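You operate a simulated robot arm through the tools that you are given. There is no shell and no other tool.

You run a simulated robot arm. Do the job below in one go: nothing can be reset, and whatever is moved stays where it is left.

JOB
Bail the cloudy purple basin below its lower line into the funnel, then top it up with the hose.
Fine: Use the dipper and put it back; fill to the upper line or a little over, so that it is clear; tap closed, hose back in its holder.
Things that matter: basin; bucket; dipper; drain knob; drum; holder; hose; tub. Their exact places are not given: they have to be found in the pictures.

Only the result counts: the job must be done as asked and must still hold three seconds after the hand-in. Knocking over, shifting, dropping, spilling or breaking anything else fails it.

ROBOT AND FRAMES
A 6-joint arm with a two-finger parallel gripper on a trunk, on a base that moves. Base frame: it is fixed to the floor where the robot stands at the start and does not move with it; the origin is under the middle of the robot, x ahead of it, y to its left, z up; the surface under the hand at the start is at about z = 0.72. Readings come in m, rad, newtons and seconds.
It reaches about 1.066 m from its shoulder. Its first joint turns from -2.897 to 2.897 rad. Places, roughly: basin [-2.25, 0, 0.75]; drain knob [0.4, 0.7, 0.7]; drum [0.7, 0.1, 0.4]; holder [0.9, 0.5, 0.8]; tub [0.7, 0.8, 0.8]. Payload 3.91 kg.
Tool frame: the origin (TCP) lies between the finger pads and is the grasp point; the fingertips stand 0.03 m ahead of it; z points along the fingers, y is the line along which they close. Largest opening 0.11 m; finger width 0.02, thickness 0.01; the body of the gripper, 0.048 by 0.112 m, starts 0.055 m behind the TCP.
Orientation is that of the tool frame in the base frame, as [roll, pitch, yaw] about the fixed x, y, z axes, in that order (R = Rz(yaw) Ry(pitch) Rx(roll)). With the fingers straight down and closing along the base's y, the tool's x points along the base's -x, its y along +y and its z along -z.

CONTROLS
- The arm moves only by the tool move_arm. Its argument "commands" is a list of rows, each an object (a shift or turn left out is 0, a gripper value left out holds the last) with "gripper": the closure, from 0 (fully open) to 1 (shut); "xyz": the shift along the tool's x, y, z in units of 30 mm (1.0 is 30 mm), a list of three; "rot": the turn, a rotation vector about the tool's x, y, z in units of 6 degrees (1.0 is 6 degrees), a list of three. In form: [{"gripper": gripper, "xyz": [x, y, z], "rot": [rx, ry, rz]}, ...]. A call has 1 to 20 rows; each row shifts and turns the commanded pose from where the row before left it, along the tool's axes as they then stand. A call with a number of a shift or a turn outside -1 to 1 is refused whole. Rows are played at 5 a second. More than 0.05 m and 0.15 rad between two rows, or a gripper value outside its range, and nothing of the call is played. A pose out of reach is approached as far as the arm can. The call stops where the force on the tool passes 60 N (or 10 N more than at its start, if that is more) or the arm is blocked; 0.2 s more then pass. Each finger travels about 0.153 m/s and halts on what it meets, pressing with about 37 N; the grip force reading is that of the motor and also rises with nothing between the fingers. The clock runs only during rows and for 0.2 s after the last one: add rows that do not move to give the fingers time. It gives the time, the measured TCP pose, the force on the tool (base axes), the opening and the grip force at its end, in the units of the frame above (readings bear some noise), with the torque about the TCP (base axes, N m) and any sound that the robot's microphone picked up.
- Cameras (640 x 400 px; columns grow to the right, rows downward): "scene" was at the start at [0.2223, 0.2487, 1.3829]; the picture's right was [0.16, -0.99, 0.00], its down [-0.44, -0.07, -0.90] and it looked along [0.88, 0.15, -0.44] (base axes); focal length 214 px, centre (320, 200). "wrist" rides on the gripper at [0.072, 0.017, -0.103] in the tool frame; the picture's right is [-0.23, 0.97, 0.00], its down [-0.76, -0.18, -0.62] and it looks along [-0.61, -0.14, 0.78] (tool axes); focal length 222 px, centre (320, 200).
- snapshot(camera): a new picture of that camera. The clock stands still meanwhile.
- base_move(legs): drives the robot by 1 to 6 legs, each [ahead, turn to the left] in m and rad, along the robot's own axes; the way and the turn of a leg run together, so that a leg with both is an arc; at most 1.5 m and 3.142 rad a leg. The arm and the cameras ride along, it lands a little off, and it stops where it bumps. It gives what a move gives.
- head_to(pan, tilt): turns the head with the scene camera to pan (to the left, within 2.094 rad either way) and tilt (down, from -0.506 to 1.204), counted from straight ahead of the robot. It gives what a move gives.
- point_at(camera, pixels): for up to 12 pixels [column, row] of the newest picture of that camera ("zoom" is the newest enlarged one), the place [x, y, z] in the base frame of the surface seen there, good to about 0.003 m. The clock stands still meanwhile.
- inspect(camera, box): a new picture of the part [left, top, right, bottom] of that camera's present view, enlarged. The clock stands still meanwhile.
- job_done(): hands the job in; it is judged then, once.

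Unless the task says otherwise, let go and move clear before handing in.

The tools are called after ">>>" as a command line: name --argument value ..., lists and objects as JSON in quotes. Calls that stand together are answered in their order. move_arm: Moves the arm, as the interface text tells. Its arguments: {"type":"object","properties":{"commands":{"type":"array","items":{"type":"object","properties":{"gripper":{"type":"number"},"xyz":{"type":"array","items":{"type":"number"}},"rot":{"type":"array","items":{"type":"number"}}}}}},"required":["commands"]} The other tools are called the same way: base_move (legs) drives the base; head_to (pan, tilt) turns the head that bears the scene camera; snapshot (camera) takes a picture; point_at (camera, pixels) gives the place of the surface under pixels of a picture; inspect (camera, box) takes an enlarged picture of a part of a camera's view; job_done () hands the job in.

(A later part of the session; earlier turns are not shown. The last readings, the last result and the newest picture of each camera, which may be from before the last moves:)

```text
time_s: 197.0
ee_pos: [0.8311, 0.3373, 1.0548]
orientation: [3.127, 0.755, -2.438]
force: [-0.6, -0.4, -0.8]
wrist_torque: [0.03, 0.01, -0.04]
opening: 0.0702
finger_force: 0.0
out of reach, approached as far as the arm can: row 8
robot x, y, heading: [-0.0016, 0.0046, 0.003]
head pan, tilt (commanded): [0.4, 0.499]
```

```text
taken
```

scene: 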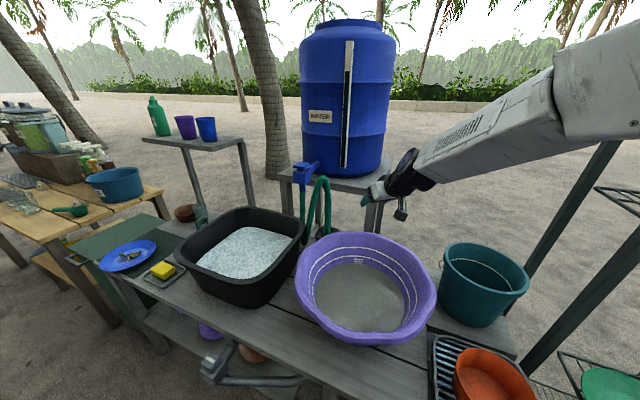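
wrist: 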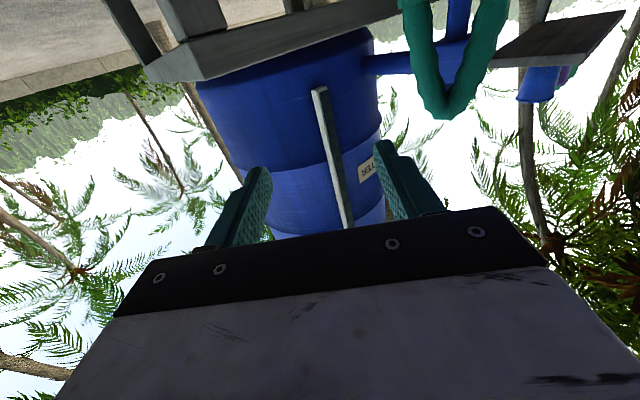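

The arm's posture is now comfortable, with the tool about 47° below horizontal. I'll back the base 0.07 m and go to a standoff near the ribbed grip.

>>> base_move --legs '[[-0.07, 0]]'

>>> move_arm --commands '[{"xyz": [-0.61, 0.355, 0.865]}, {"xyz": [-0.61, 0.355, 0.865]}, {"xyz": [-0.61, 0.355, 0.865]}, {"xyz": [-0.61, 0.355, 0.865]}, {"xyz": [-0.61, 0.355, 0.865]}, {"xyz": [0, 0, 0]}]'

>>> snapshot --camera "wrist"

>>> inspect --camera "scene" --box '[260, 130, 420, 250]'

```text
time_s: 198.0
ee_pos: [0.761, 0.338, 1.0553]
orientation: [3.126, 0.754, -2.439]
force: [-0.3, -0.3, -0.1]
wrist_torque: [-0.02, -0.01, 0.03]
opening: 0.0705
finger_force: 0.0
robot x, y, heading: [-0.0715, -0.0046, -0.001]
head pan, tilt (commanded): [0.4, 0.499]
```

```text
time_s: 199.4
ee_pos: [0.8421, 0.4783, 1.0223]
orientation: [3.126, 0.753, -2.439]
force: [0.5, -0.5, -0.7]
wrist_torque: [0.01, 0.0, -0.01]
opening: 0.0703
finger_force: 0.1
robot x, y, heading: [-0.0743, 0.0017, 0.004]
head pan, tilt (commanded): [0.4, 0.499]
```

```text
taken
```

wrist: 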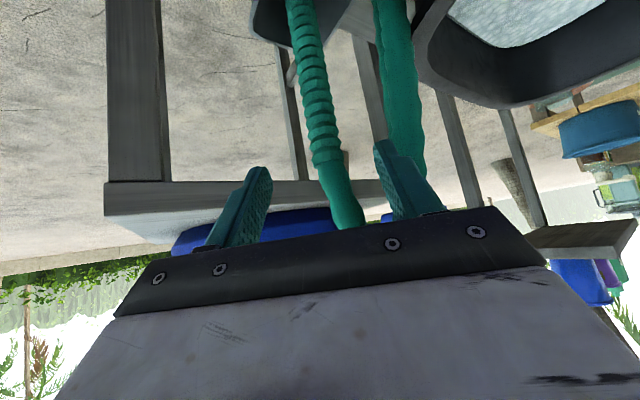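

```text
3.33 times, centred on (340, 190) of scene
```

zoom: 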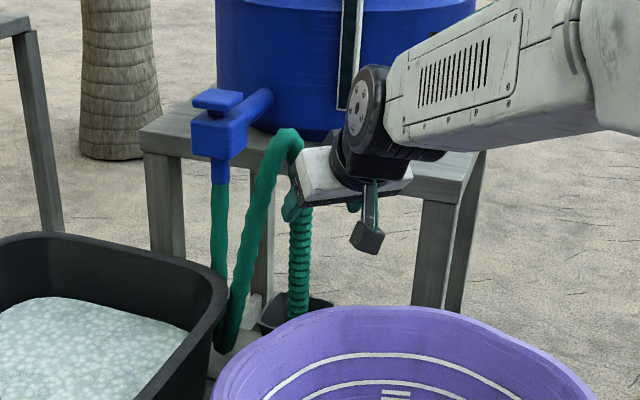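

The ribbed grip lies between the fingers at wrist (320,120), with the strand outside at (400,90). I'll measure both to confirm clearances before advancing.

>>> point_at --camera "wrist" --pixels '[[300, 20], [313, 75], [320, 110], [327, 150], [340, 200], [380, 20], [395, 60], [405, 120], [410, 165], [386, 90], [310, 130], [340, 130]]'

>>> inspect --camera "wrist" --box '[220, 0, 480, 220]'

```text
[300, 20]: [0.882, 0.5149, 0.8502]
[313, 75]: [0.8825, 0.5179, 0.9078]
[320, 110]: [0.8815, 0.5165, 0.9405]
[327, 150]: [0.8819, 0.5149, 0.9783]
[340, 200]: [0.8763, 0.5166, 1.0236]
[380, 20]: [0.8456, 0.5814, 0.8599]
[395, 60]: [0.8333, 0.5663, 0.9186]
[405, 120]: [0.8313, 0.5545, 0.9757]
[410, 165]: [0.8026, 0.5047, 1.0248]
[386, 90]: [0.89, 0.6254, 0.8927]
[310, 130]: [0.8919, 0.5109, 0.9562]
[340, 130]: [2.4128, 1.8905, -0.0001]
```

```text
1.82 times, centred on (350, 110) of wrist
```

zoom: 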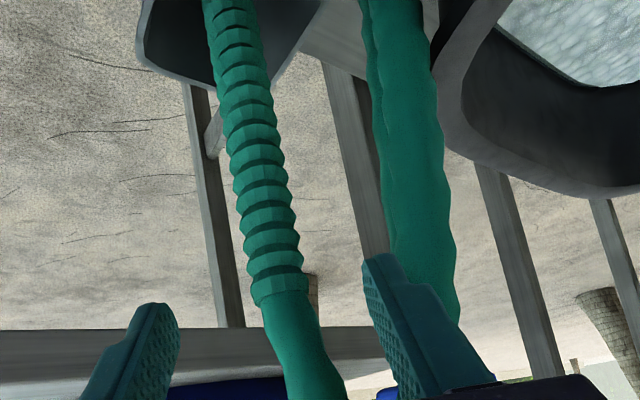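

Clearances are small but workable: nozzle axis ≈(0.894, 0.525), strand about 7 cm to the left of the tool axis. I'll advance 10 cm along the tool with a slight right bias, then check before closing.

>>> move_arm --commands '[{"gripper": 0.36, "xyz": [0, -0.09, 0.85]}, {"xyz": [0, -0.09, 0.85]}, {"xyz": [0, -0.09, 0.85]}, {"xyz": [0, 0, 0.8]}, {"xyz": [0, 0, 0]}]'

>>> snapshot --camera "wrist"

>>> inspect --camera "scene" --box '[260, 130, 420, 250]'

```text
time_s: 200.6
ee_pos: [0.8994, 0.518, 0.9508]
orientation: [3.127, 0.753, -2.438]
force: [-0.6, -0.4, 0.2]
wrist_torque: [0.0, 0.0, 0.01]
opening: 0.0706
finger_force: 0.1
robot x, y, heading: [-0.0788, -0.0, 0.008]
head pan, tilt (commanded): [0.4, 0.499]
```

```text
taken
```

wrist: 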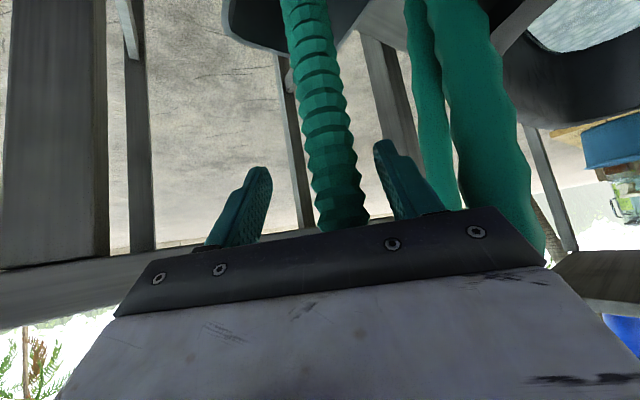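

```text
3.33 times, centred on (340, 190) of scene
```

zoom: 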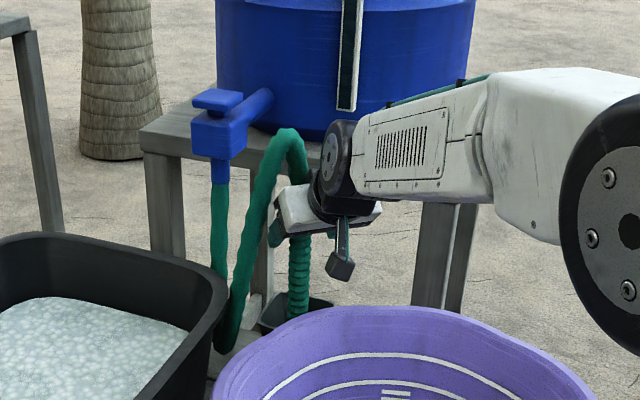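

The nozzle passes between the fingers with no contact force. I'll close the gripper on it.

>>> move_arm --commands '[{"gripper": 0.55}, {"gripper": 0.7}, {"gripper": 0.85}, {"gripper": 1}, {"gripper": 1}, {"gripper": 1}]'

>>> snapshot --camera "wrist"

>>> inspect --camera "scene" --box '[260, 130, 420, 250]'

```text
time_s: 202.0
ee_pos: [0.8996, 0.5181, 0.9504]
orientation: [3.126, 0.753, -2.438]
force: [-0.1, 1.2, 0.2]
wrist_torque: [0.28, 0.26, 0.0]
opening: 0.0295
finger_force: 37.3
robot x, y, heading: [-0.0733, -0.0, 0.004]
head pan, tilt (commanded): [0.4, 0.499]
```

```text
taken
```

wrist: 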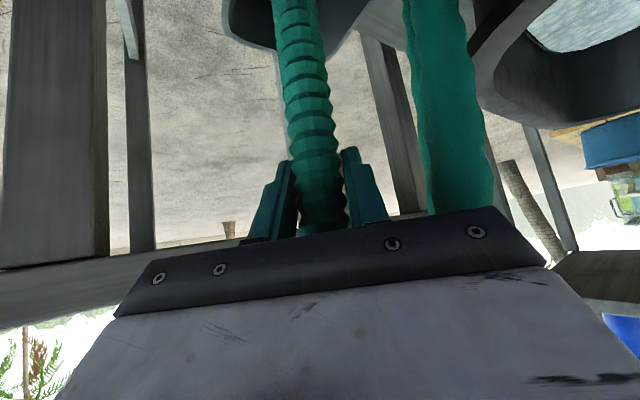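

```text
3.33 times, centred on (340, 190) of scene
```

zoom: 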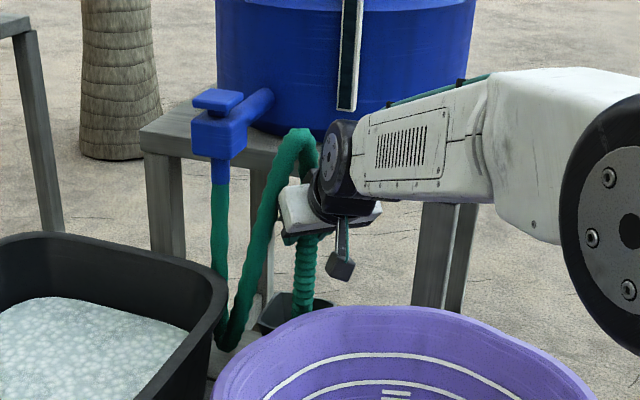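

The nozzle is held (opening 0.0295 m). I'll note this pose for the return and lift it straight up out of the holder.

>>> move_arm --commands '[{"xyz": [-0.3, 0, -0.32]}, {"xyz": [-0.5, 0, -0.53]}, {"xyz": [-0.685, 0, -0.728]}, {"xyz": [-0.685, 0, -0.728]}, {"xyz": [-0.5, 0, -0.53]}, {"xyz": [0, 0, 0]}]'

>>> snapshot --camera "wrist"

>>> inspect --camera "scene" --box '[260, 110, 420, 250]'

```text
time_s: 203.4
ee_pos: [0.9005, 0.5183, 1.066]
orientation: [3.125, 0.752, -2.436]
force: [0.3, 0.3, -2.0]
wrist_torque: [-0.02, 0.02, 0.02]
opening: 0.0291
finger_force: 36.0
robot x, y, heading: [-0.0739, -0.001, 0.001]
head pan, tilt (commanded): [0.4, 0.499]
```

```text
taken
```

wrist: 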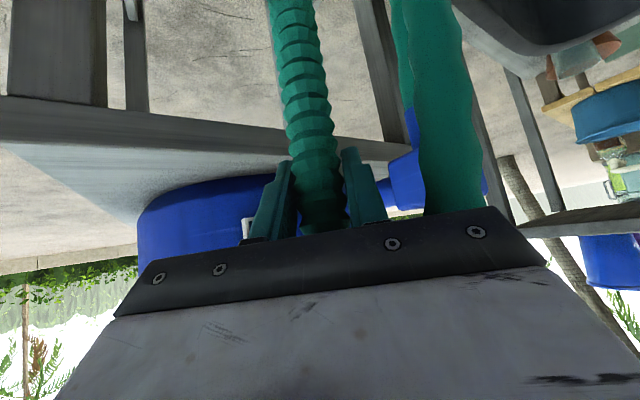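

```text
2.86 times, centred on (340, 180) of scene
```

zoom: 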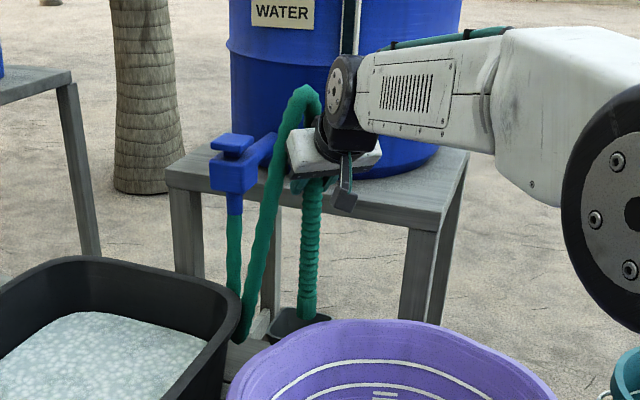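

The hose follows (about 2 N), and its lower end is at zoom (308,315) near the holder's mouth. I'll lift another 6 cm and measure the end.

>>> move_arm --commands '[{"xyz": [-0.685, 0, -0.728]}, {"xyz": [-0.685, 0, -0.728]}, {"xyz": [0, 0, 0]}]'

>>> inspect --camera "scene" --box '[280, 110, 400, 230]'

>>> snapshot --camera "wrist"

```text
time_s: 204.2
ee_pos: [0.9001, 0.5184, 1.1262]
orientation: [3.125, 0.751, -2.439]
force: [-0.3, -0.3, -1.8]
wrist_torque: [0.0, -0.02, -0.02]
opening: 0.0289
finger_force: 37.0
robot x, y, heading: [-0.074, 0.0009, 0.002]
head pan, tilt (commanded): [0.4, 0.499]
```

```text
3.33 times, centred on (340, 170) of scene
```

zoom: 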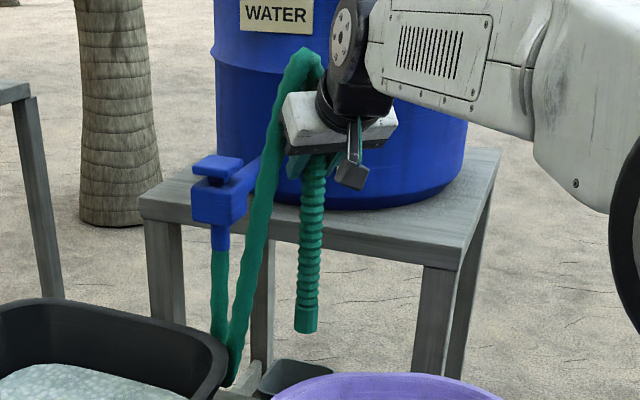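

```text
taken
```

wrist: 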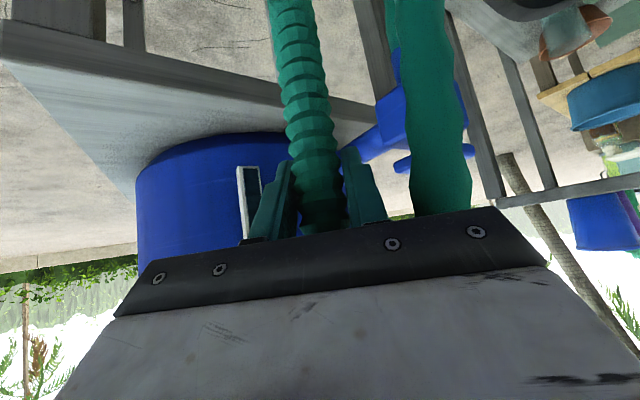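

The nozzle is out of the holder, its mouth at zoom (306,328), and the holder box at (300,375). I'll measure the mouth and the empty holder.

>>> point_at --camera "zoom" --pixels '[[306, 325], [307, 300], [312, 200], [258, 393], [275, 362], [330, 368], [300, 375], [280, 385], [303, 55], [265, 200], [235, 350], [212, 165]]'

>>> inspect --camera "scene" --box '[300, 180, 380, 240]'

```text
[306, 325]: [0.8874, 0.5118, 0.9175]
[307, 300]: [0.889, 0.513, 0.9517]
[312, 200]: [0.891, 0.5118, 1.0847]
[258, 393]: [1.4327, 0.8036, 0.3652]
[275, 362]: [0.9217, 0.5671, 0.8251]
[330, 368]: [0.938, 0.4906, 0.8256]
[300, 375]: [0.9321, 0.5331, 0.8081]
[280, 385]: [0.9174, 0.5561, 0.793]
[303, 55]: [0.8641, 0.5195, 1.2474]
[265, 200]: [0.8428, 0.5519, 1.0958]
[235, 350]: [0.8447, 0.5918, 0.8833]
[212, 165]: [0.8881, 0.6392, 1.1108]
```

```text
6.67 times, centred on (340, 210) of scene
```

zoom: 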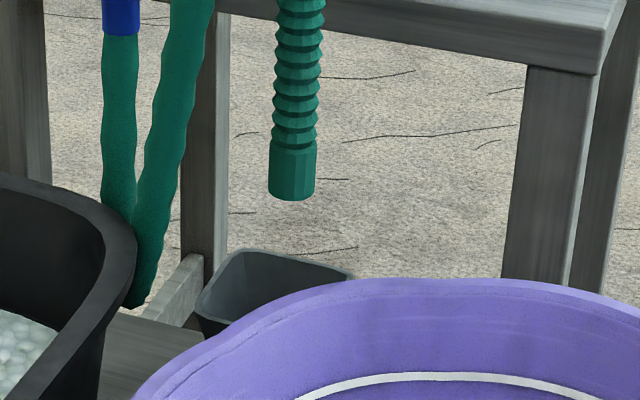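

The mouth hangs 0.213 m below the TCP (z≈0.913 now), and the holder opening is around (0.90–0.93, 0.53, 0.825). I'll raise 2 cm and carry the nozzle over the basin.

>>> move_arm --commands '[{"xyz": [-0.6, 0, -0.65]}, {"xyz": [0.3, 0.05, -0.35]}, {"xyz": [0.6, 0.1, -0.65]}, {"xyz": [0.6, 0.1, -0.65]}, {"xyz": [0.6, 0.1, -0.65]}, {"xyz": [0.6, 0.1, -0.65]}, {"xyz": [0.6, 0.1, -0.65]}, {"xyz": [0.6, 0.1, -0.65]}, {"xyz": [0.4, 0.1, -0.5]}, {"xyz": [0, 0, 0]}]'

>>> snapshot --camera "scene"

>>> inspect --camera "scene" --box '[260, 110, 460, 270]'

```text
time_s: 206.4
ee_pos: [0.7424, 0.4102, 1.1685]
orientation: [3.126, 0.752, -2.439]
force: [0.3, 0.0, -1.7]
wrist_torque: [-0.04, -0.01, -0.04]
opening: 0.0291
finger_force: 36.6
robot x, y, heading: [-0.0722, -0.0012, 0.002]
head pan, tilt (commanded): [0.4, 0.499]
```

```text
taken
```

scene: 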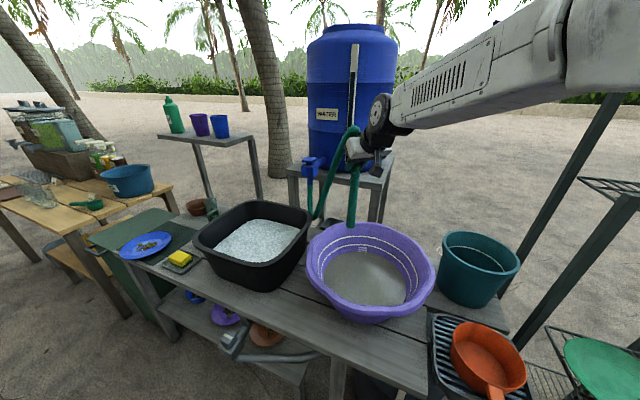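

```text
2.50 times, centred on (360, 190) of scene
```

zoom: 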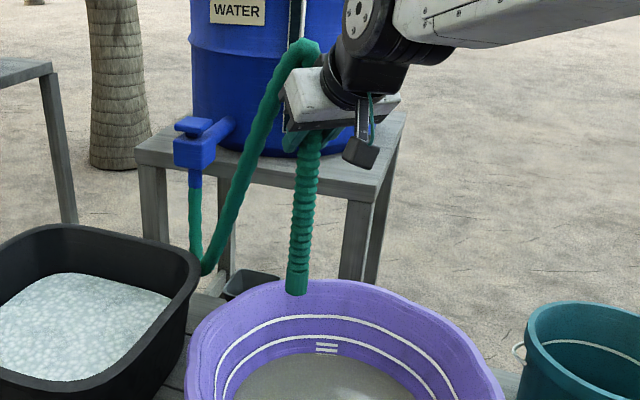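

The nozzle hangs over the basin's far-left part with its mouth at z≈0.955. I'll lower it into the basin.

>>> move_arm --commands '[{"xyz": [0.5, 0, 0.53]}, {"xyz": [0.685, 0, 0.728]}, {"xyz": [0.685, 0, 0.728]}, {"xyz": [0.685, 0, 0.728]}, {"xyz": [0.685, 0, 0.728]}, {"xyz": [0.3, 0, 0.32]}, {"xyz": [0, 0, 0]}]'

>>> inspect --camera "scene" --box '[260, 110, 460, 270]'

>>> snapshot --camera "wrist"

```text
time_s: 208.0
ee_pos: [0.7409, 0.4094, 1.0135]
orientation: [3.125, 0.752, -2.437]
force: [0.1, 0.5, -1.5]
wrist_torque: [-0.01, 0.03, 0.01]
opening: 0.029
finger_force: 37.6
robot x, y, heading: [-0.0734, 0.0008, 0.005]
head pan, tilt (commanded): [0.4, 0.499]
```

```text
2.50 times, centred on (360, 190) of scene
```

zoom: 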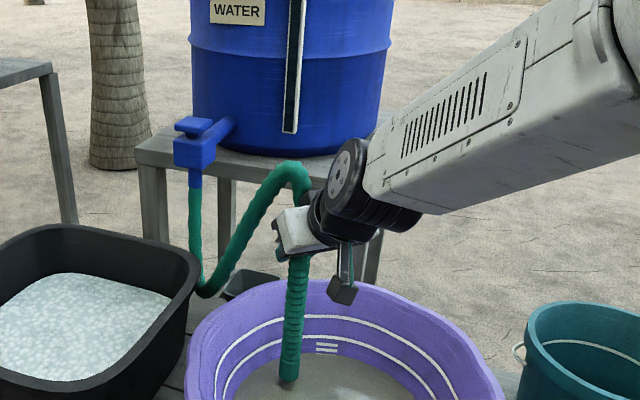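

```text
taken
```

wrist: 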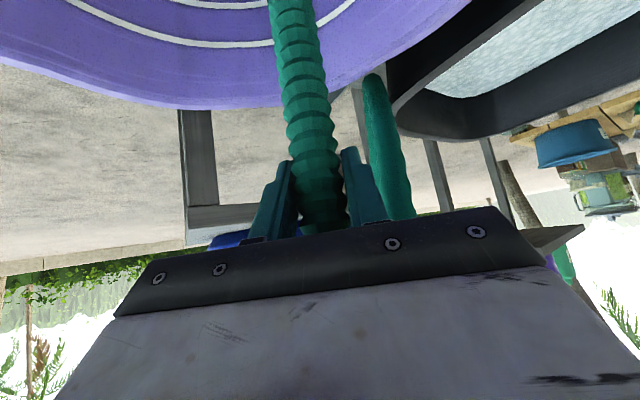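

The mouth is inside the basin just above the water at zoom (288,380). I'll lower 5 cm more so it nearly rests on the floor before letting go.

>>> move_arm --commands '[{"xyz": [0.4, 0, 0.42]}, {"xyz": [0.4, 0, 0.42]}, {"xyz": [0.25, 0, 0.27]}, {"xyz": [0, 0, 0]}]'

>>> inspect --camera "scene" --box '[260, 110, 460, 270]'

```text
time_s: 209.0
ee_pos: [0.7385, 0.4095, 0.9687]
orientation: [3.127, 0.753, -2.437]
force: [0.1, -0.9, -2.3]
wrist_torque: [-0.03, -0.05, 0.01]
opening: 0.0291
finger_force: 37.1
robot x, y, heading: [-0.0744, -0.0021, 0.002]
head pan, tilt (commanded): [0.4, 0.499]
```

```text
2.50 times, centred on (360, 190) of scene
```

zoom: 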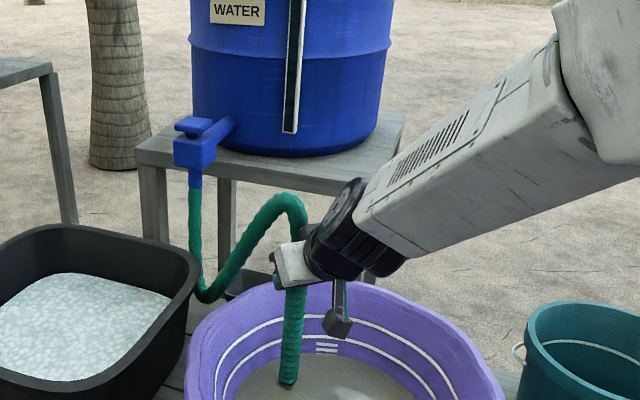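

The mouth sits just above the basin floor. I'll open the fingers slightly and see how the nozzle settles between them.

>>> move_arm --commands '[{"gripper": 0.72}, {"gripper": 0.66}, {"gripper": 0.6}, {"gripper": 0.6}, {"gripper": 0.6}]'

>>> inspect --camera "scene" --box '[260, 110, 460, 270]'

>>> snapshot --camera "wrist"

```text
time_s: 210.2
ee_pos: [0.7394, 0.4088, 0.9695]
orientation: [3.124, 0.752, -2.438]
force: [0.0, 0.6, -0.6]
wrist_torque: [-0.01, -0.05, 0.0]
opening: 0.0442
finger_force: 0.0
robot x, y, heading: [-0.0748, -0.0014, 0.003]
head pan, tilt (commanded): [0.4, 0.499]
```

```text
2.50 times, centred on (360, 190) of scene
```

zoom: 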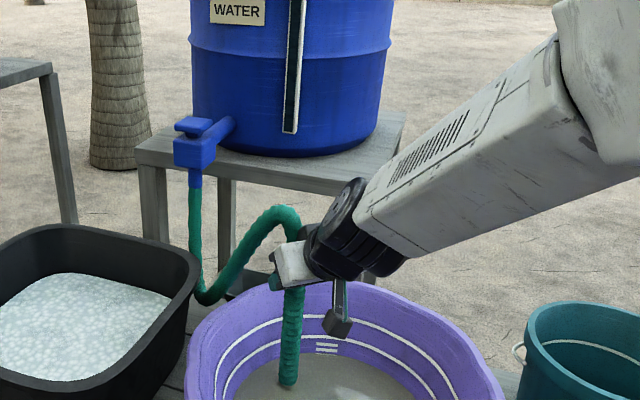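

```text
taken
```

wrist: 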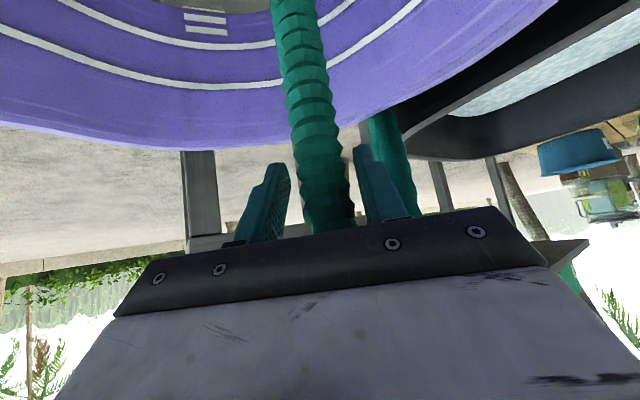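

It dropped only slightly and stands on the basin floor, held by the hose's arch. I'll open further and withdraw along the tool axis.

>>> move_arm --commands '[{"gripper": 0.4}, {"gripper": 0.3}, {"gripper": 0.3}, {"xyz": [0, 0, -0.3]}, {"xyz": [0, 0, -0.6]}, {"xyz": [0, 0, -0.9]}, {"xyz": [0, 0, -0.9]}, {"xyz": [0, 0, -0.9]}, {"xyz": [0, 0, -0.9]}, {"xyz": [0, 0, 0]}, {"xyz": [0, 0, 0]}]'

>>> snapshot --camera "scene"

>>> inspect --camera "scene" --box '[260, 110, 460, 270]'

>>> snapshot --camera "wrist"

```text
time_s: 212.6
ee_pos: [0.6707, 0.3485, 1.0677]
orientation: [3.125, 0.753, -2.438]
force: [-0.2, 0.0, 0.9]
wrist_torque: [0.03, 0.01, -0.02]
opening: 0.0768
finger_force: 0.0
robot x, y, heading: [-0.0713, -0.0021, -0.0]
head pan, tilt (commanded): [0.4, 0.499]
```

```text
taken
```

scene: 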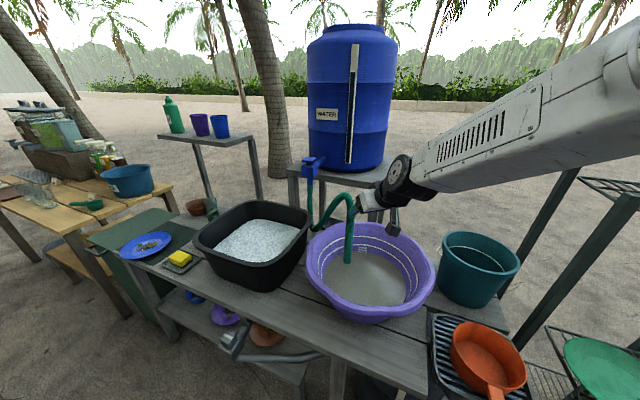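

```text
2.50 times, centred on (360, 190) of scene
```

zoom: 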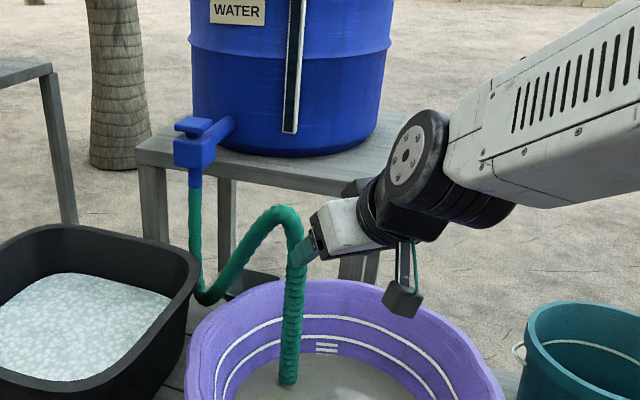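

```text
taken
```

wrist: 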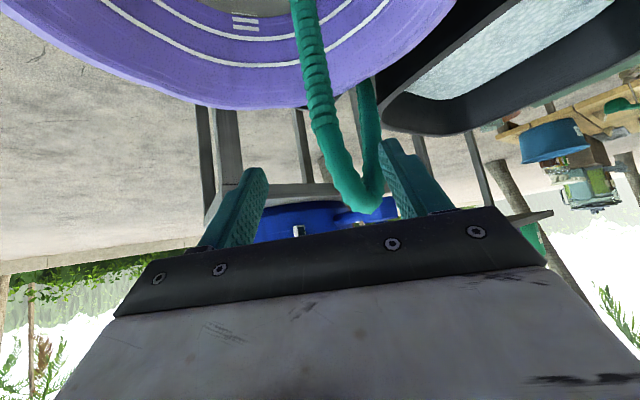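

The hose stands on its own in the basin (mouth at zoom (288,380)) and keeps its arch. Next I'll study the tap handle closely.

>>> inspect --camera "scene" --box '[295, 145, 345, 185]'

>>> point_at --camera "zoom" --pixels '[[200, 120], [150, 130], [260, 130], [230, 95], [170, 160], [200, 145], [205, 175], [200, 200], [340, 120], [300, 140], [180, 105], [240, 150]]'

```text
10.00 times, centred on (320, 165) of scene
```

zoom: 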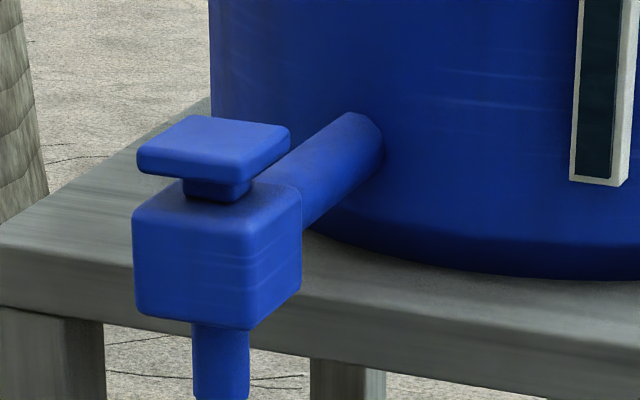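

```text
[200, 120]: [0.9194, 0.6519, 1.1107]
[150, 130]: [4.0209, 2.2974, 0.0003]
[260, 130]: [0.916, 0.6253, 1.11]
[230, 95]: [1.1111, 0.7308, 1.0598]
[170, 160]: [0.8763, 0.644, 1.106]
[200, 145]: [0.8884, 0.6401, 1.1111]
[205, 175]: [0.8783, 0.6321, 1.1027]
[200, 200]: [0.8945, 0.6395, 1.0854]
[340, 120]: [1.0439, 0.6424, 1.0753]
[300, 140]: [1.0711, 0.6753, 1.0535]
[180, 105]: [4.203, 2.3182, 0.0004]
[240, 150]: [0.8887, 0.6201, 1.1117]
```

The knob is an axis-aligned square slab about 45 mm wide, centred near (0.900, 0.633) with its top at z≈1.111. To reach it with a vertical gripper I need to be closer, so I'll first retract the arm clear of the hose and turn it upright.

>>> move_arm --commands '[{"gripper": 0.3, "xyz": [0, 0, -1]}, {"xyz": [0, 0, -1]}, {"xyz": [-0.3, 0, -1]}, {"xyz": [-0.3, 0, -1]}, {"rot": [0, 0.9, 0]}, {"rot": [0, 0.9, 0]}, {"rot": [0, 0.9, 0]}, {"rot": [0, 0.9, 0]}, {"rot": [0, 0.9, 0]}, {"rot": [0, 0.9, 0]}, {"rot": [0, 0.9, 0]}, {"rot": [0, 0.9, 0]}, {"xyz": [0, 0, -1]}, {"xyz": [0, 0, -1]}, {"xyz": [0, 0, 0]}]'

>>> snapshot --camera "scene"

>>> head_to --pan 0.9 --tilt 1.0

>>> snapshot --camera "scene"

```text
time_s: 215.8
ee_pos: [0.6204, 0.3012, 1.2275]
orientation: [3.13, -0.001, -2.424]
force: [0.1, -0.3, -0.6]
wrist_torque: [0.02, 0.0, -0.02]
opening: 0.0769
finger_force: 0.1
robot x, y, heading: [-0.0729, -0.0028, 0.006]
head pan, tilt (commanded): [0.4, 0.499]
```

```text
taken
```

scene: 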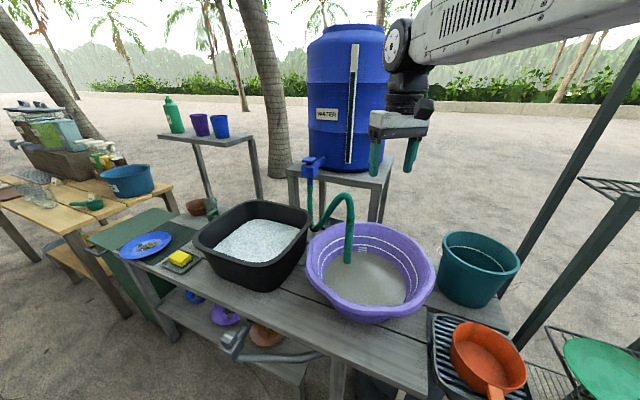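

```text
time_s: 216.7
ee_pos: [0.6197, 0.3033, 1.228]
orientation: [3.129, -0.001, -2.424]
force: [0.3, 0.1, 0.8]
wrist_torque: [0.03, -0.01, -0.02]
opening: 0.077
finger_force: 0.0
robot x, y, heading: [-0.0711, 0.0008, -0.002]
head pan, tilt (commanded): [0.901, 1.0]
```

```text
taken
```

scene: 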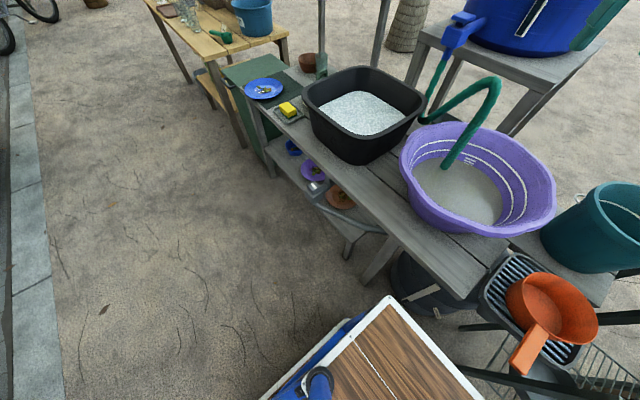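

The ground left of the robot is free. I'll measure the platform corner, the drain fitting and the table edge before shifting sideways.

>>> point_at --camera "scene" --pixels '[[388, 300], [265, 395], [480, 385], [320, 190], [345, 220], [385, 235], [470, 295], [345, 240], [300, 205], [530, 360], [330, 385], [320, 375]]'

```text
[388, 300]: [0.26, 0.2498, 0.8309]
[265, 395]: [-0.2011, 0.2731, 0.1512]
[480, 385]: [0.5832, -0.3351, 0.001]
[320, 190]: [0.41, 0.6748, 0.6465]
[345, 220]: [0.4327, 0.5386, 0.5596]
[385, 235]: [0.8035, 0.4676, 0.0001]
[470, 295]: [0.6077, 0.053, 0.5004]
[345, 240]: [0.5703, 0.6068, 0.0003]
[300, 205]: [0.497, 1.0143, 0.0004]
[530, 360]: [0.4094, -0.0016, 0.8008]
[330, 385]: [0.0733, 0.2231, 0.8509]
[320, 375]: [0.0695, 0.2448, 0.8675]
```

All clear. I'll back up 0.25 m, turn left, drive up diagonally and turn back, to stand about 0.33 m further left.

>>> base_move --legs '[[-0.25, 0], [0, 0.85], [0.44, 0], [0, -0.85]]'

>>> head_to --pan 0.2 --tilt 0.6

>>> snapshot --camera "scene"

>>> snapshot --camera "wrist"

```text
time_s: 225.2
ee_pos: [0.667, 0.624, 1.2276]
orientation: [3.13, -0.002, -2.437]
force: [0.5, 0.5, -0.3]
wrist_torque: [0.02, -0.04, 0.02]
opening: 0.0769
finger_force: 0.0
robot x, y, heading: [-0.0278, 0.3347, -0.009]
head pan, tilt (commanded): [0.901, 1.0]
```

```text
time_s: 226.3
ee_pos: [0.6674, 0.6235, 1.2273]
orientation: [3.131, -0.003, -2.439]
force: [0.1, 0.0, -0.4]
wrist_torque: [0.02, -0.01, -0.03]
opening: 0.0768
finger_force: 0.2
robot x, y, heading: [-0.0309, 0.3251, -0.013]
head pan, tilt (commanded): [0.201, 0.6]
```

```text
taken
```

scene: 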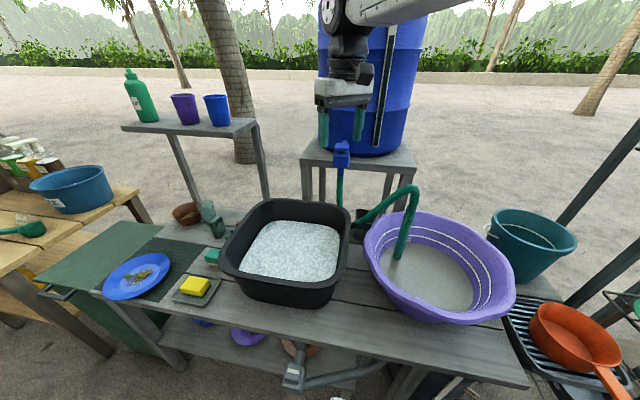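

```text
taken
```

wrist: 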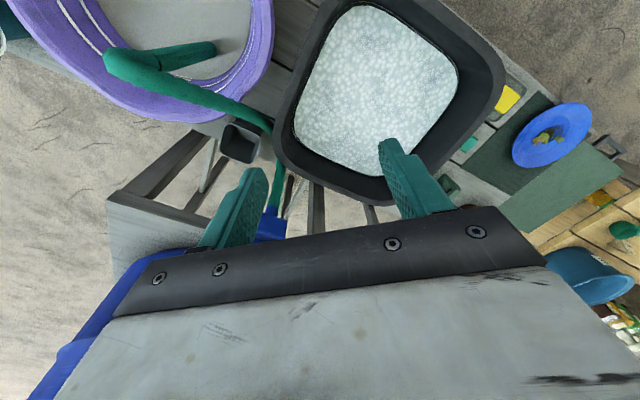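

The robot now stands at (−0.03, 0.33) and the hose is still standing in the basin. I'll square the gripper's yaw and move above the tap knob.

>>> move_arm --commands '[{"gripper": 0.15, "rot": [0, 0, 0.953]}, {"rot": [0, 0, 0.953]}, {"rot": [0, 0, 0.953]}, {"rot": [0, 0, 0.953]}, {"rot": [0, 0, 0.953]}, {"rot": [0, 0, 0.953]}, {"rot": [0, 0, 0.953]}, {"xyz": [-0.97, 0.04, 0]}, {"xyz": [-0.97, 0.04, 0]}, {"xyz": [-0.97, 0.04, 0]}, {"xyz": [-0.97, 0.04, 0]}, {"xyz": [-0.97, 0.04, 0]}, {"xyz": [-0.97, 0.04, 0]}, {"xyz": [-0.97, 0.04, 0]}, {"xyz": [-0.97, 0.04, 0]}, {"xyz": [0, 0, 0]}]'

>>> snapshot --camera "wrist"

>>> inspect --camera "scene" --box '[280, 60, 440, 260]'

```text
time_s: 229.7
ee_pos: [0.8869, 0.6273, 1.2174]
orientation: [3.134, -0.01, -3.14]
force: [-0.1, 0.2, 0.4]
wrist_torque: [0.01, 0.0, -0.01]
opening: 0.0936
finger_force: 0.1
out of reach, approached as far as the arm can: row 15
robot x, y, heading: [-0.0254, 0.3311, -0.013]
head pan, tilt (commanded): [0.201, 0.6]
```

```text
taken
```

wrist: 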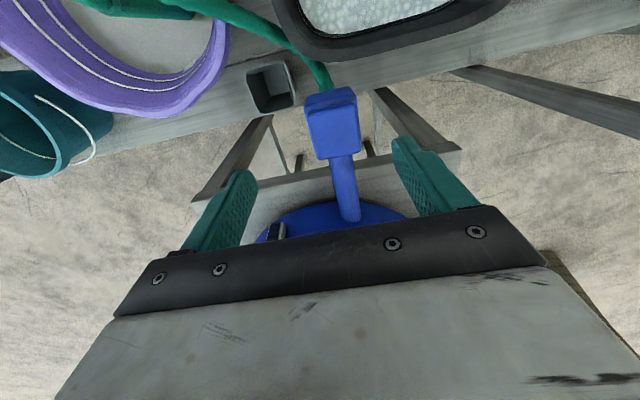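

```text
2.00 times, centred on (360, 160) of scene
```

zoom: 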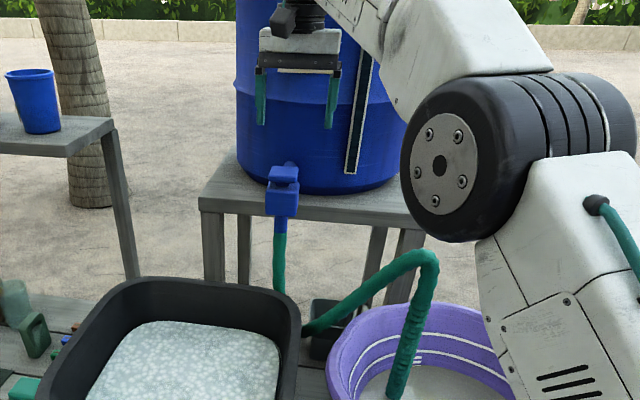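

The knob shows at wrist (332,115), but the arm is at its reach limit here. I'll pull the arm back 5 cm and drive the base 4 cm ahead.

>>> move_arm --commands '[{"xyz": [0.8, 0, 0]}, {"xyz": [0.8, 0, 0]}, {"xyz": [0, 0, 0]}]'

>>> base_move --legs '[[0.045, 0]]'

>>> snapshot --camera "wrist"

>>> point_at --camera "wrist" --pixels '[[320, 85], [330, 100], [340, 120], [310, 90], [355, 90], [330, 150], [350, 60], [300, 80]]'

>>> inspect --camera "wrist" --box '[240, 20, 440, 220]'

```text
time_s: 230.5
ee_pos: [0.8384, 0.626, 1.2186]
orientation: [3.134, -0.008, -3.139]
force: [0.5, -0.2, 0.2]
wrist_torque: [-0.03, -0.01, 0.01]
opening: 0.0934
finger_force: 0.1
robot x, y, heading: [-0.032, 0.3311, -0.011]
head pan, tilt (commanded): [0.201, 0.6]
```

```text
time_s: 231.4
ee_pos: [0.8839, 0.6264, 1.2194]
orientation: [3.136, -0.008, -3.137]
force: [0.5, -0.1, -0.1]
wrist_torque: [-0.01, -0.02, 0.01]
opening: 0.0933
finger_force: 0.1
robot x, y, heading: [0.0178, 0.3291, -0.013]
head pan, tilt (commanded): [0.201, 0.6]
```

```text
taken
```

wrist: 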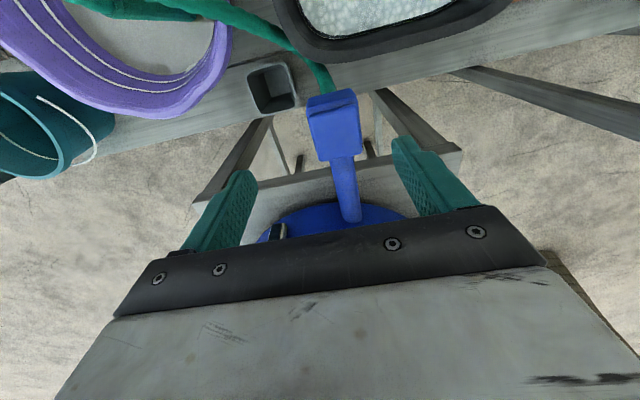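

```text
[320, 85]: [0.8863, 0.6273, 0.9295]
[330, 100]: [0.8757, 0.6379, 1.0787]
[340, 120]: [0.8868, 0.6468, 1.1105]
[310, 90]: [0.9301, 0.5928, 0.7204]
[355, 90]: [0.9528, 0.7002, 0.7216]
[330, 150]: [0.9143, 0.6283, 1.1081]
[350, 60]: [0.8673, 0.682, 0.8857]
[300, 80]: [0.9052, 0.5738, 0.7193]
```

```text
2.00 times, centred on (340, 120) of wrist
```

zoom: 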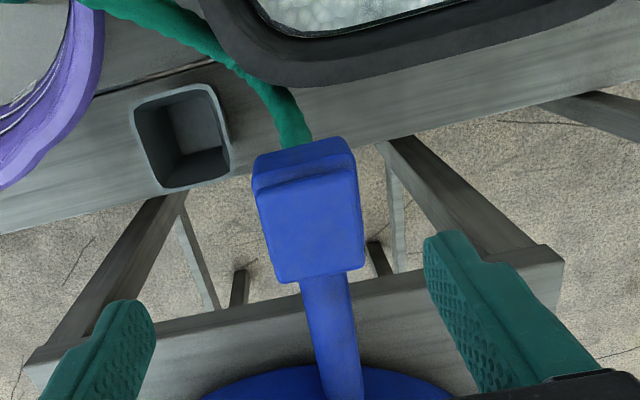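

The empty holder box is clearly visible at zoom (185,135) and the knob at (310,225). I'll measure the knob's corners and the holder's opening.

>>> point_at --camera "zoom" --pixels '[[263, 203], [347, 180], [357, 260], [285, 274], [310, 225], [300, 165], [140, 105], [208, 90], [228, 170], [160, 190], [185, 140], [345, 165]]'

```text
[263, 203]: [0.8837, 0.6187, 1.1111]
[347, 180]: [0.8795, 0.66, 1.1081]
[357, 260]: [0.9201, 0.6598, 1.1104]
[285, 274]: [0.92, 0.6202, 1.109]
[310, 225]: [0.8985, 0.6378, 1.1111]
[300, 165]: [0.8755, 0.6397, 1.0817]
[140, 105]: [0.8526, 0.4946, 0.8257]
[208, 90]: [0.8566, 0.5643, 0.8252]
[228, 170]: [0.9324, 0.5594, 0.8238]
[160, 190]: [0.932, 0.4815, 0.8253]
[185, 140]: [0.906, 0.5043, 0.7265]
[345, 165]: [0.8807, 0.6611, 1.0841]
```

The knob spans x 0.878–0.922, y 0.616–0.662, centre (0.900, 0.6385); the tap body's top is at 1.084. I'll descend over it, stopping with the fingertips just above the body.

>>> move_arm --commands '[{"xyz": [-0.27, 0.2, 0.4]}, {"xyz": [-0.27, 0.2, 0.7]}, {"xyz": [0, 0, 0.8]}, {"xyz": [0, 0, 0.8]}, {"xyz": [0, 0, 0.4]}, {"xyz": [0, 0, 0]}]'

>>> inspect --camera "wrist" --box '[200, 0, 480, 240]'

>>> inspect --camera "scene" --box '[310, 90, 390, 170]'

```text
time_s: 232.8
ee_pos: [0.9005, 0.639, 1.1251]
orientation: [3.136, -0.009, -3.138]
force: [-0.1, 0.5, -0.6]
wrist_torque: [0.01, 0.04, 0.0]
opening: 0.0935
finger_force: 0.0
robot x, y, heading: [0.0175, 0.329, -0.016]
head pan, tilt (commanded): [0.201, 0.6]
```

```text
1.67 times, centred on (340, 120) of wrist
```

zoom: 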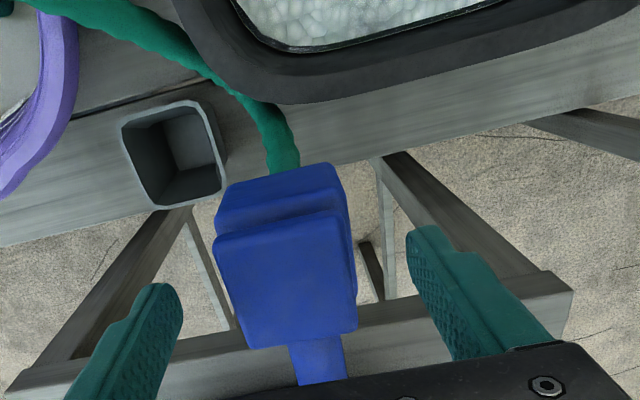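

```text
5.00 times, centred on (350, 130) of scene
```

zoom: 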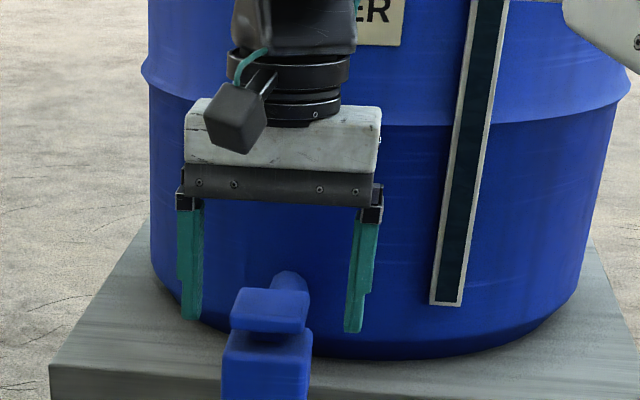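

The knob is centred between the fingers. I'll lower 7 mm and close on it.

>>> move_arm --commands '[{"xyz": [0, 0, 0.22]}, {"xyz": [0, 0, 0]}, {"gripper": 0.4}, {"gripper": 0.6}, {"gripper": 0.8}, {"gripper": 0.8}, {"gripper": 0.8}]'

>>> inspect --camera "wrist" --box '[200, 0, 480, 240]'

>>> inspect --camera "scene" --box '[310, 90, 390, 170]'

```text
time_s: 234.4
ee_pos: [0.9002, 0.6393, 1.1181]
orientation: [3.133, -0.009, -3.138]
force: [2.9, 9.8, 0.0]
wrist_torque: [-0.13, -0.09, -0.55]
opening: 0.0466
finger_force: 44.9
robot x, y, heading: [0.0159, 0.3258, -0.01]
head pan, tilt (commanded): [0.201, 0.6]
```

```text
1.67 times, centred on (340, 120) of wrist
```

zoom: 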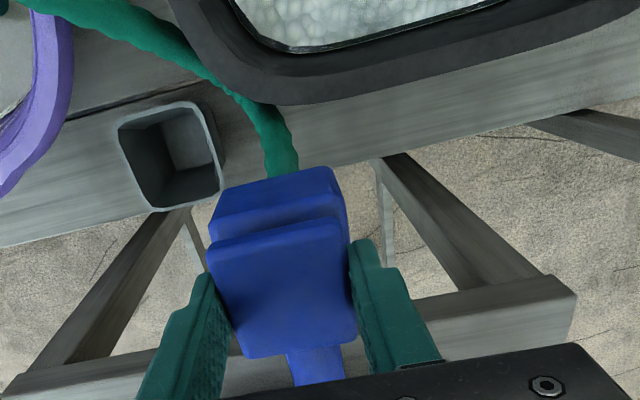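

```text
5.00 times, centred on (350, 130) of scene
```

zoom: 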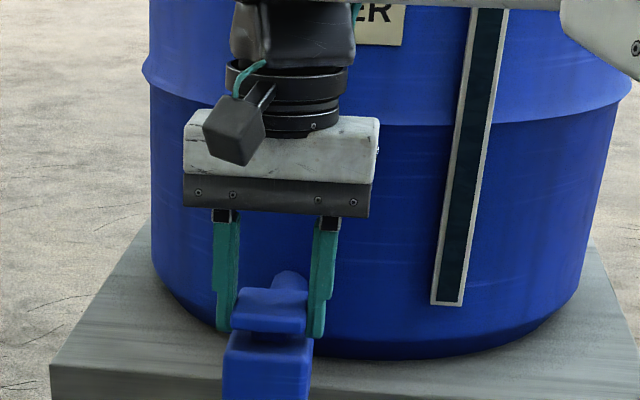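

I hold the knob (opening 0.0466 m). I'll try a small anticlockwise turn (seen from above) and read the torque and sound.

>>> move_arm --commands '[{"gripper": 0.8, "rot": [0, 0, -0.5]}, {"rot": [0, 0, -0.5]}, {"rot": [0, 0, 0]}]'

>>> snapshot --camera "scene"

>>> inspect --camera "scene" --box '[340, 160, 540, 320]'

```text
time_s: 235.2
ee_pos: [0.8993, 0.6387, 1.119]
orientation: [3.131, -0.005, -3.032]
force: [7.5, 14.5, 0.1]
wrist_torque: [0.06, 0.04, -1.37]
opening: 0.0489
finger_force: 44.9
robot x, y, heading: [0.019, 0.3306, -0.009]
head pan, tilt (commanded): [0.201, 0.6]
```

```text
taken
```

scene: 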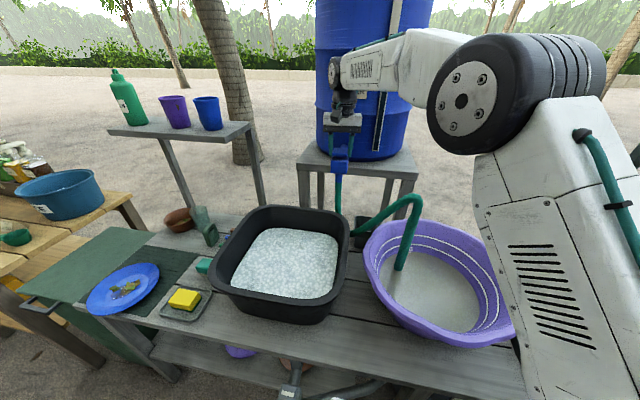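

```text
2.50 times, centred on (440, 240) of scene
```

zoom: 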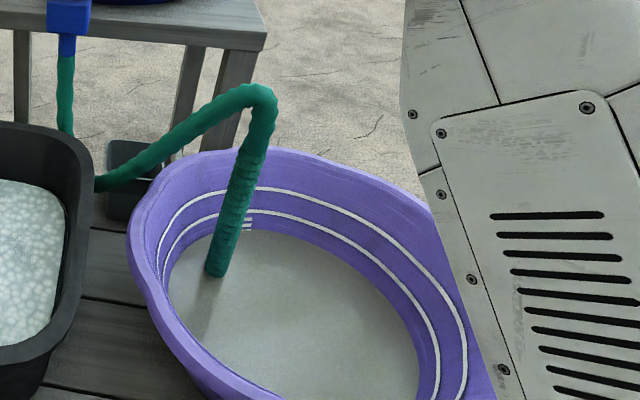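

Torque rose to −1.4 N·m and the fingers were pried wider, so it's stopped that way. I'll turn back and try clockwise.

>>> move_arm --commands '[{"rot": [0, 0, 0.6]}, {"rot": [0, 0, 0.6]}, {"rot": [0, 0, 0.5]}, {"rot": [0, 0, 0.5]}, {"rot": [0, 0, 0]}]'

>>> inspect --camera "wrist" --box '[200, 0, 480, 240]'

```text
time_s: 236.4
ee_pos: [0.8993, 0.64, 1.1194]
orientation: [3.133, -0.01, 3.019]
force: [-6.5, 12.3, -0.5]
wrist_torque: [-0.15, 0.05, 1.4]
opening: 0.0491
finger_force: 45.6
robot x, y, heading: [0.0211, 0.33, -0.012]
head pan, tilt (commanded): [0.201, 0.6]
```

```text
1.67 times, centred on (340, 120) of wrist
```

zoom: 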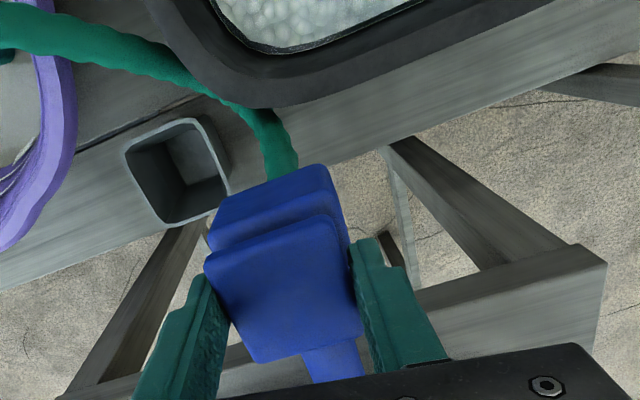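

That's resisted as well (+1.4 N·m), so the knob doesn't turn about the vertical. I'll square up again and test a gentle upward pull.

>>> move_arm --commands '[{"rot": [0, 0, -0.6]}, {"rot": [0, 0, -0.6]}, {"rot": [0, 0, 0]}, {"xyz": [0, 0, -0.1]}, {"xyz": [0, 0, -0.1]}, {"xyz": [0, 0, -0.1]}, {"xyz": [0, 0, 0]}]'

>>> inspect --camera "scene" --box '[310, 90, 390, 190]'

```text
time_s: 238.0
ee_pos: [0.9006, 0.6404, 1.1234]
orientation: [3.138, -0.016, -3.138]
force: [2.9, 15.4, -41.2]
wrist_torque: [-0.12, 0.12, -0.39]
opening: 0.0468
finger_force: 45.0
robot x, y, heading: [0.0108, 0.329, -0.017]
head pan, tilt (commanded): [0.201, 0.6]
```

```text
4.00 times, centred on (350, 140) of scene
```

zoom: 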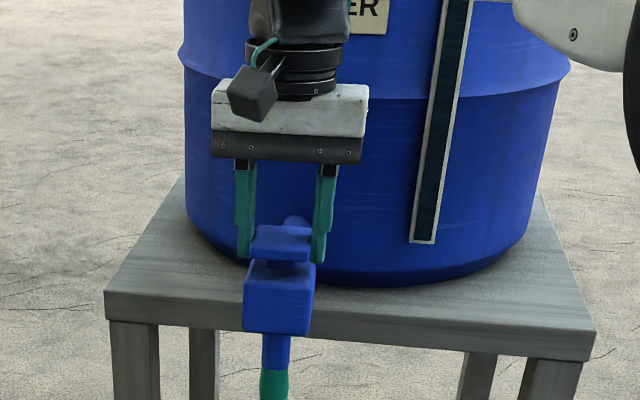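

Pulling met −41 N. I'll check whether the slab itself moved up before deciding.

>>> point_at --camera "zoom" --pixels '[[285, 235], [275, 250], [300, 250], [280, 290], [265, 272]]'

>>> move_arm --commands '[{"xyz": [0, 0, 0.1]}, {"xyz": [0, 0, 0.1]}, {"xyz": [0, 0, 0]}]'

>>> inspect --camera "wrist" --box '[240, 60, 440, 240]'

```text
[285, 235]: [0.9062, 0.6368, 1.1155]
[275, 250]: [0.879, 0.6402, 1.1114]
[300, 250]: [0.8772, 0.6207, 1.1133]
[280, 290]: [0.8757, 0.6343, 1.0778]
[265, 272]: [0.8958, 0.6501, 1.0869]
```

```text
time_s: 238.8
ee_pos: [0.901, 0.6391, 1.122]
orientation: [3.132, -0.007, -3.138]
force: [2.6, 10.2, -15.9]
wrist_torque: [-0.18, -0.16, -0.94]
opening: 0.0461
finger_force: 45.0
robot x, y, heading: [0.0153, 0.3296, -0.014]
head pan, tilt (commanded): [0.201, 0.6]
```

```text
2.22 times, centred on (340, 150) of wrist
```

zoom: 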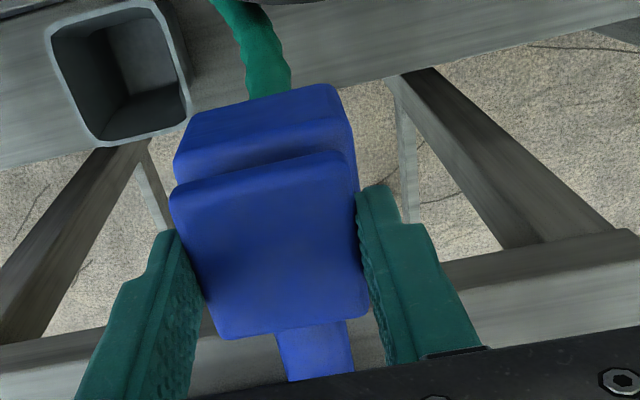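

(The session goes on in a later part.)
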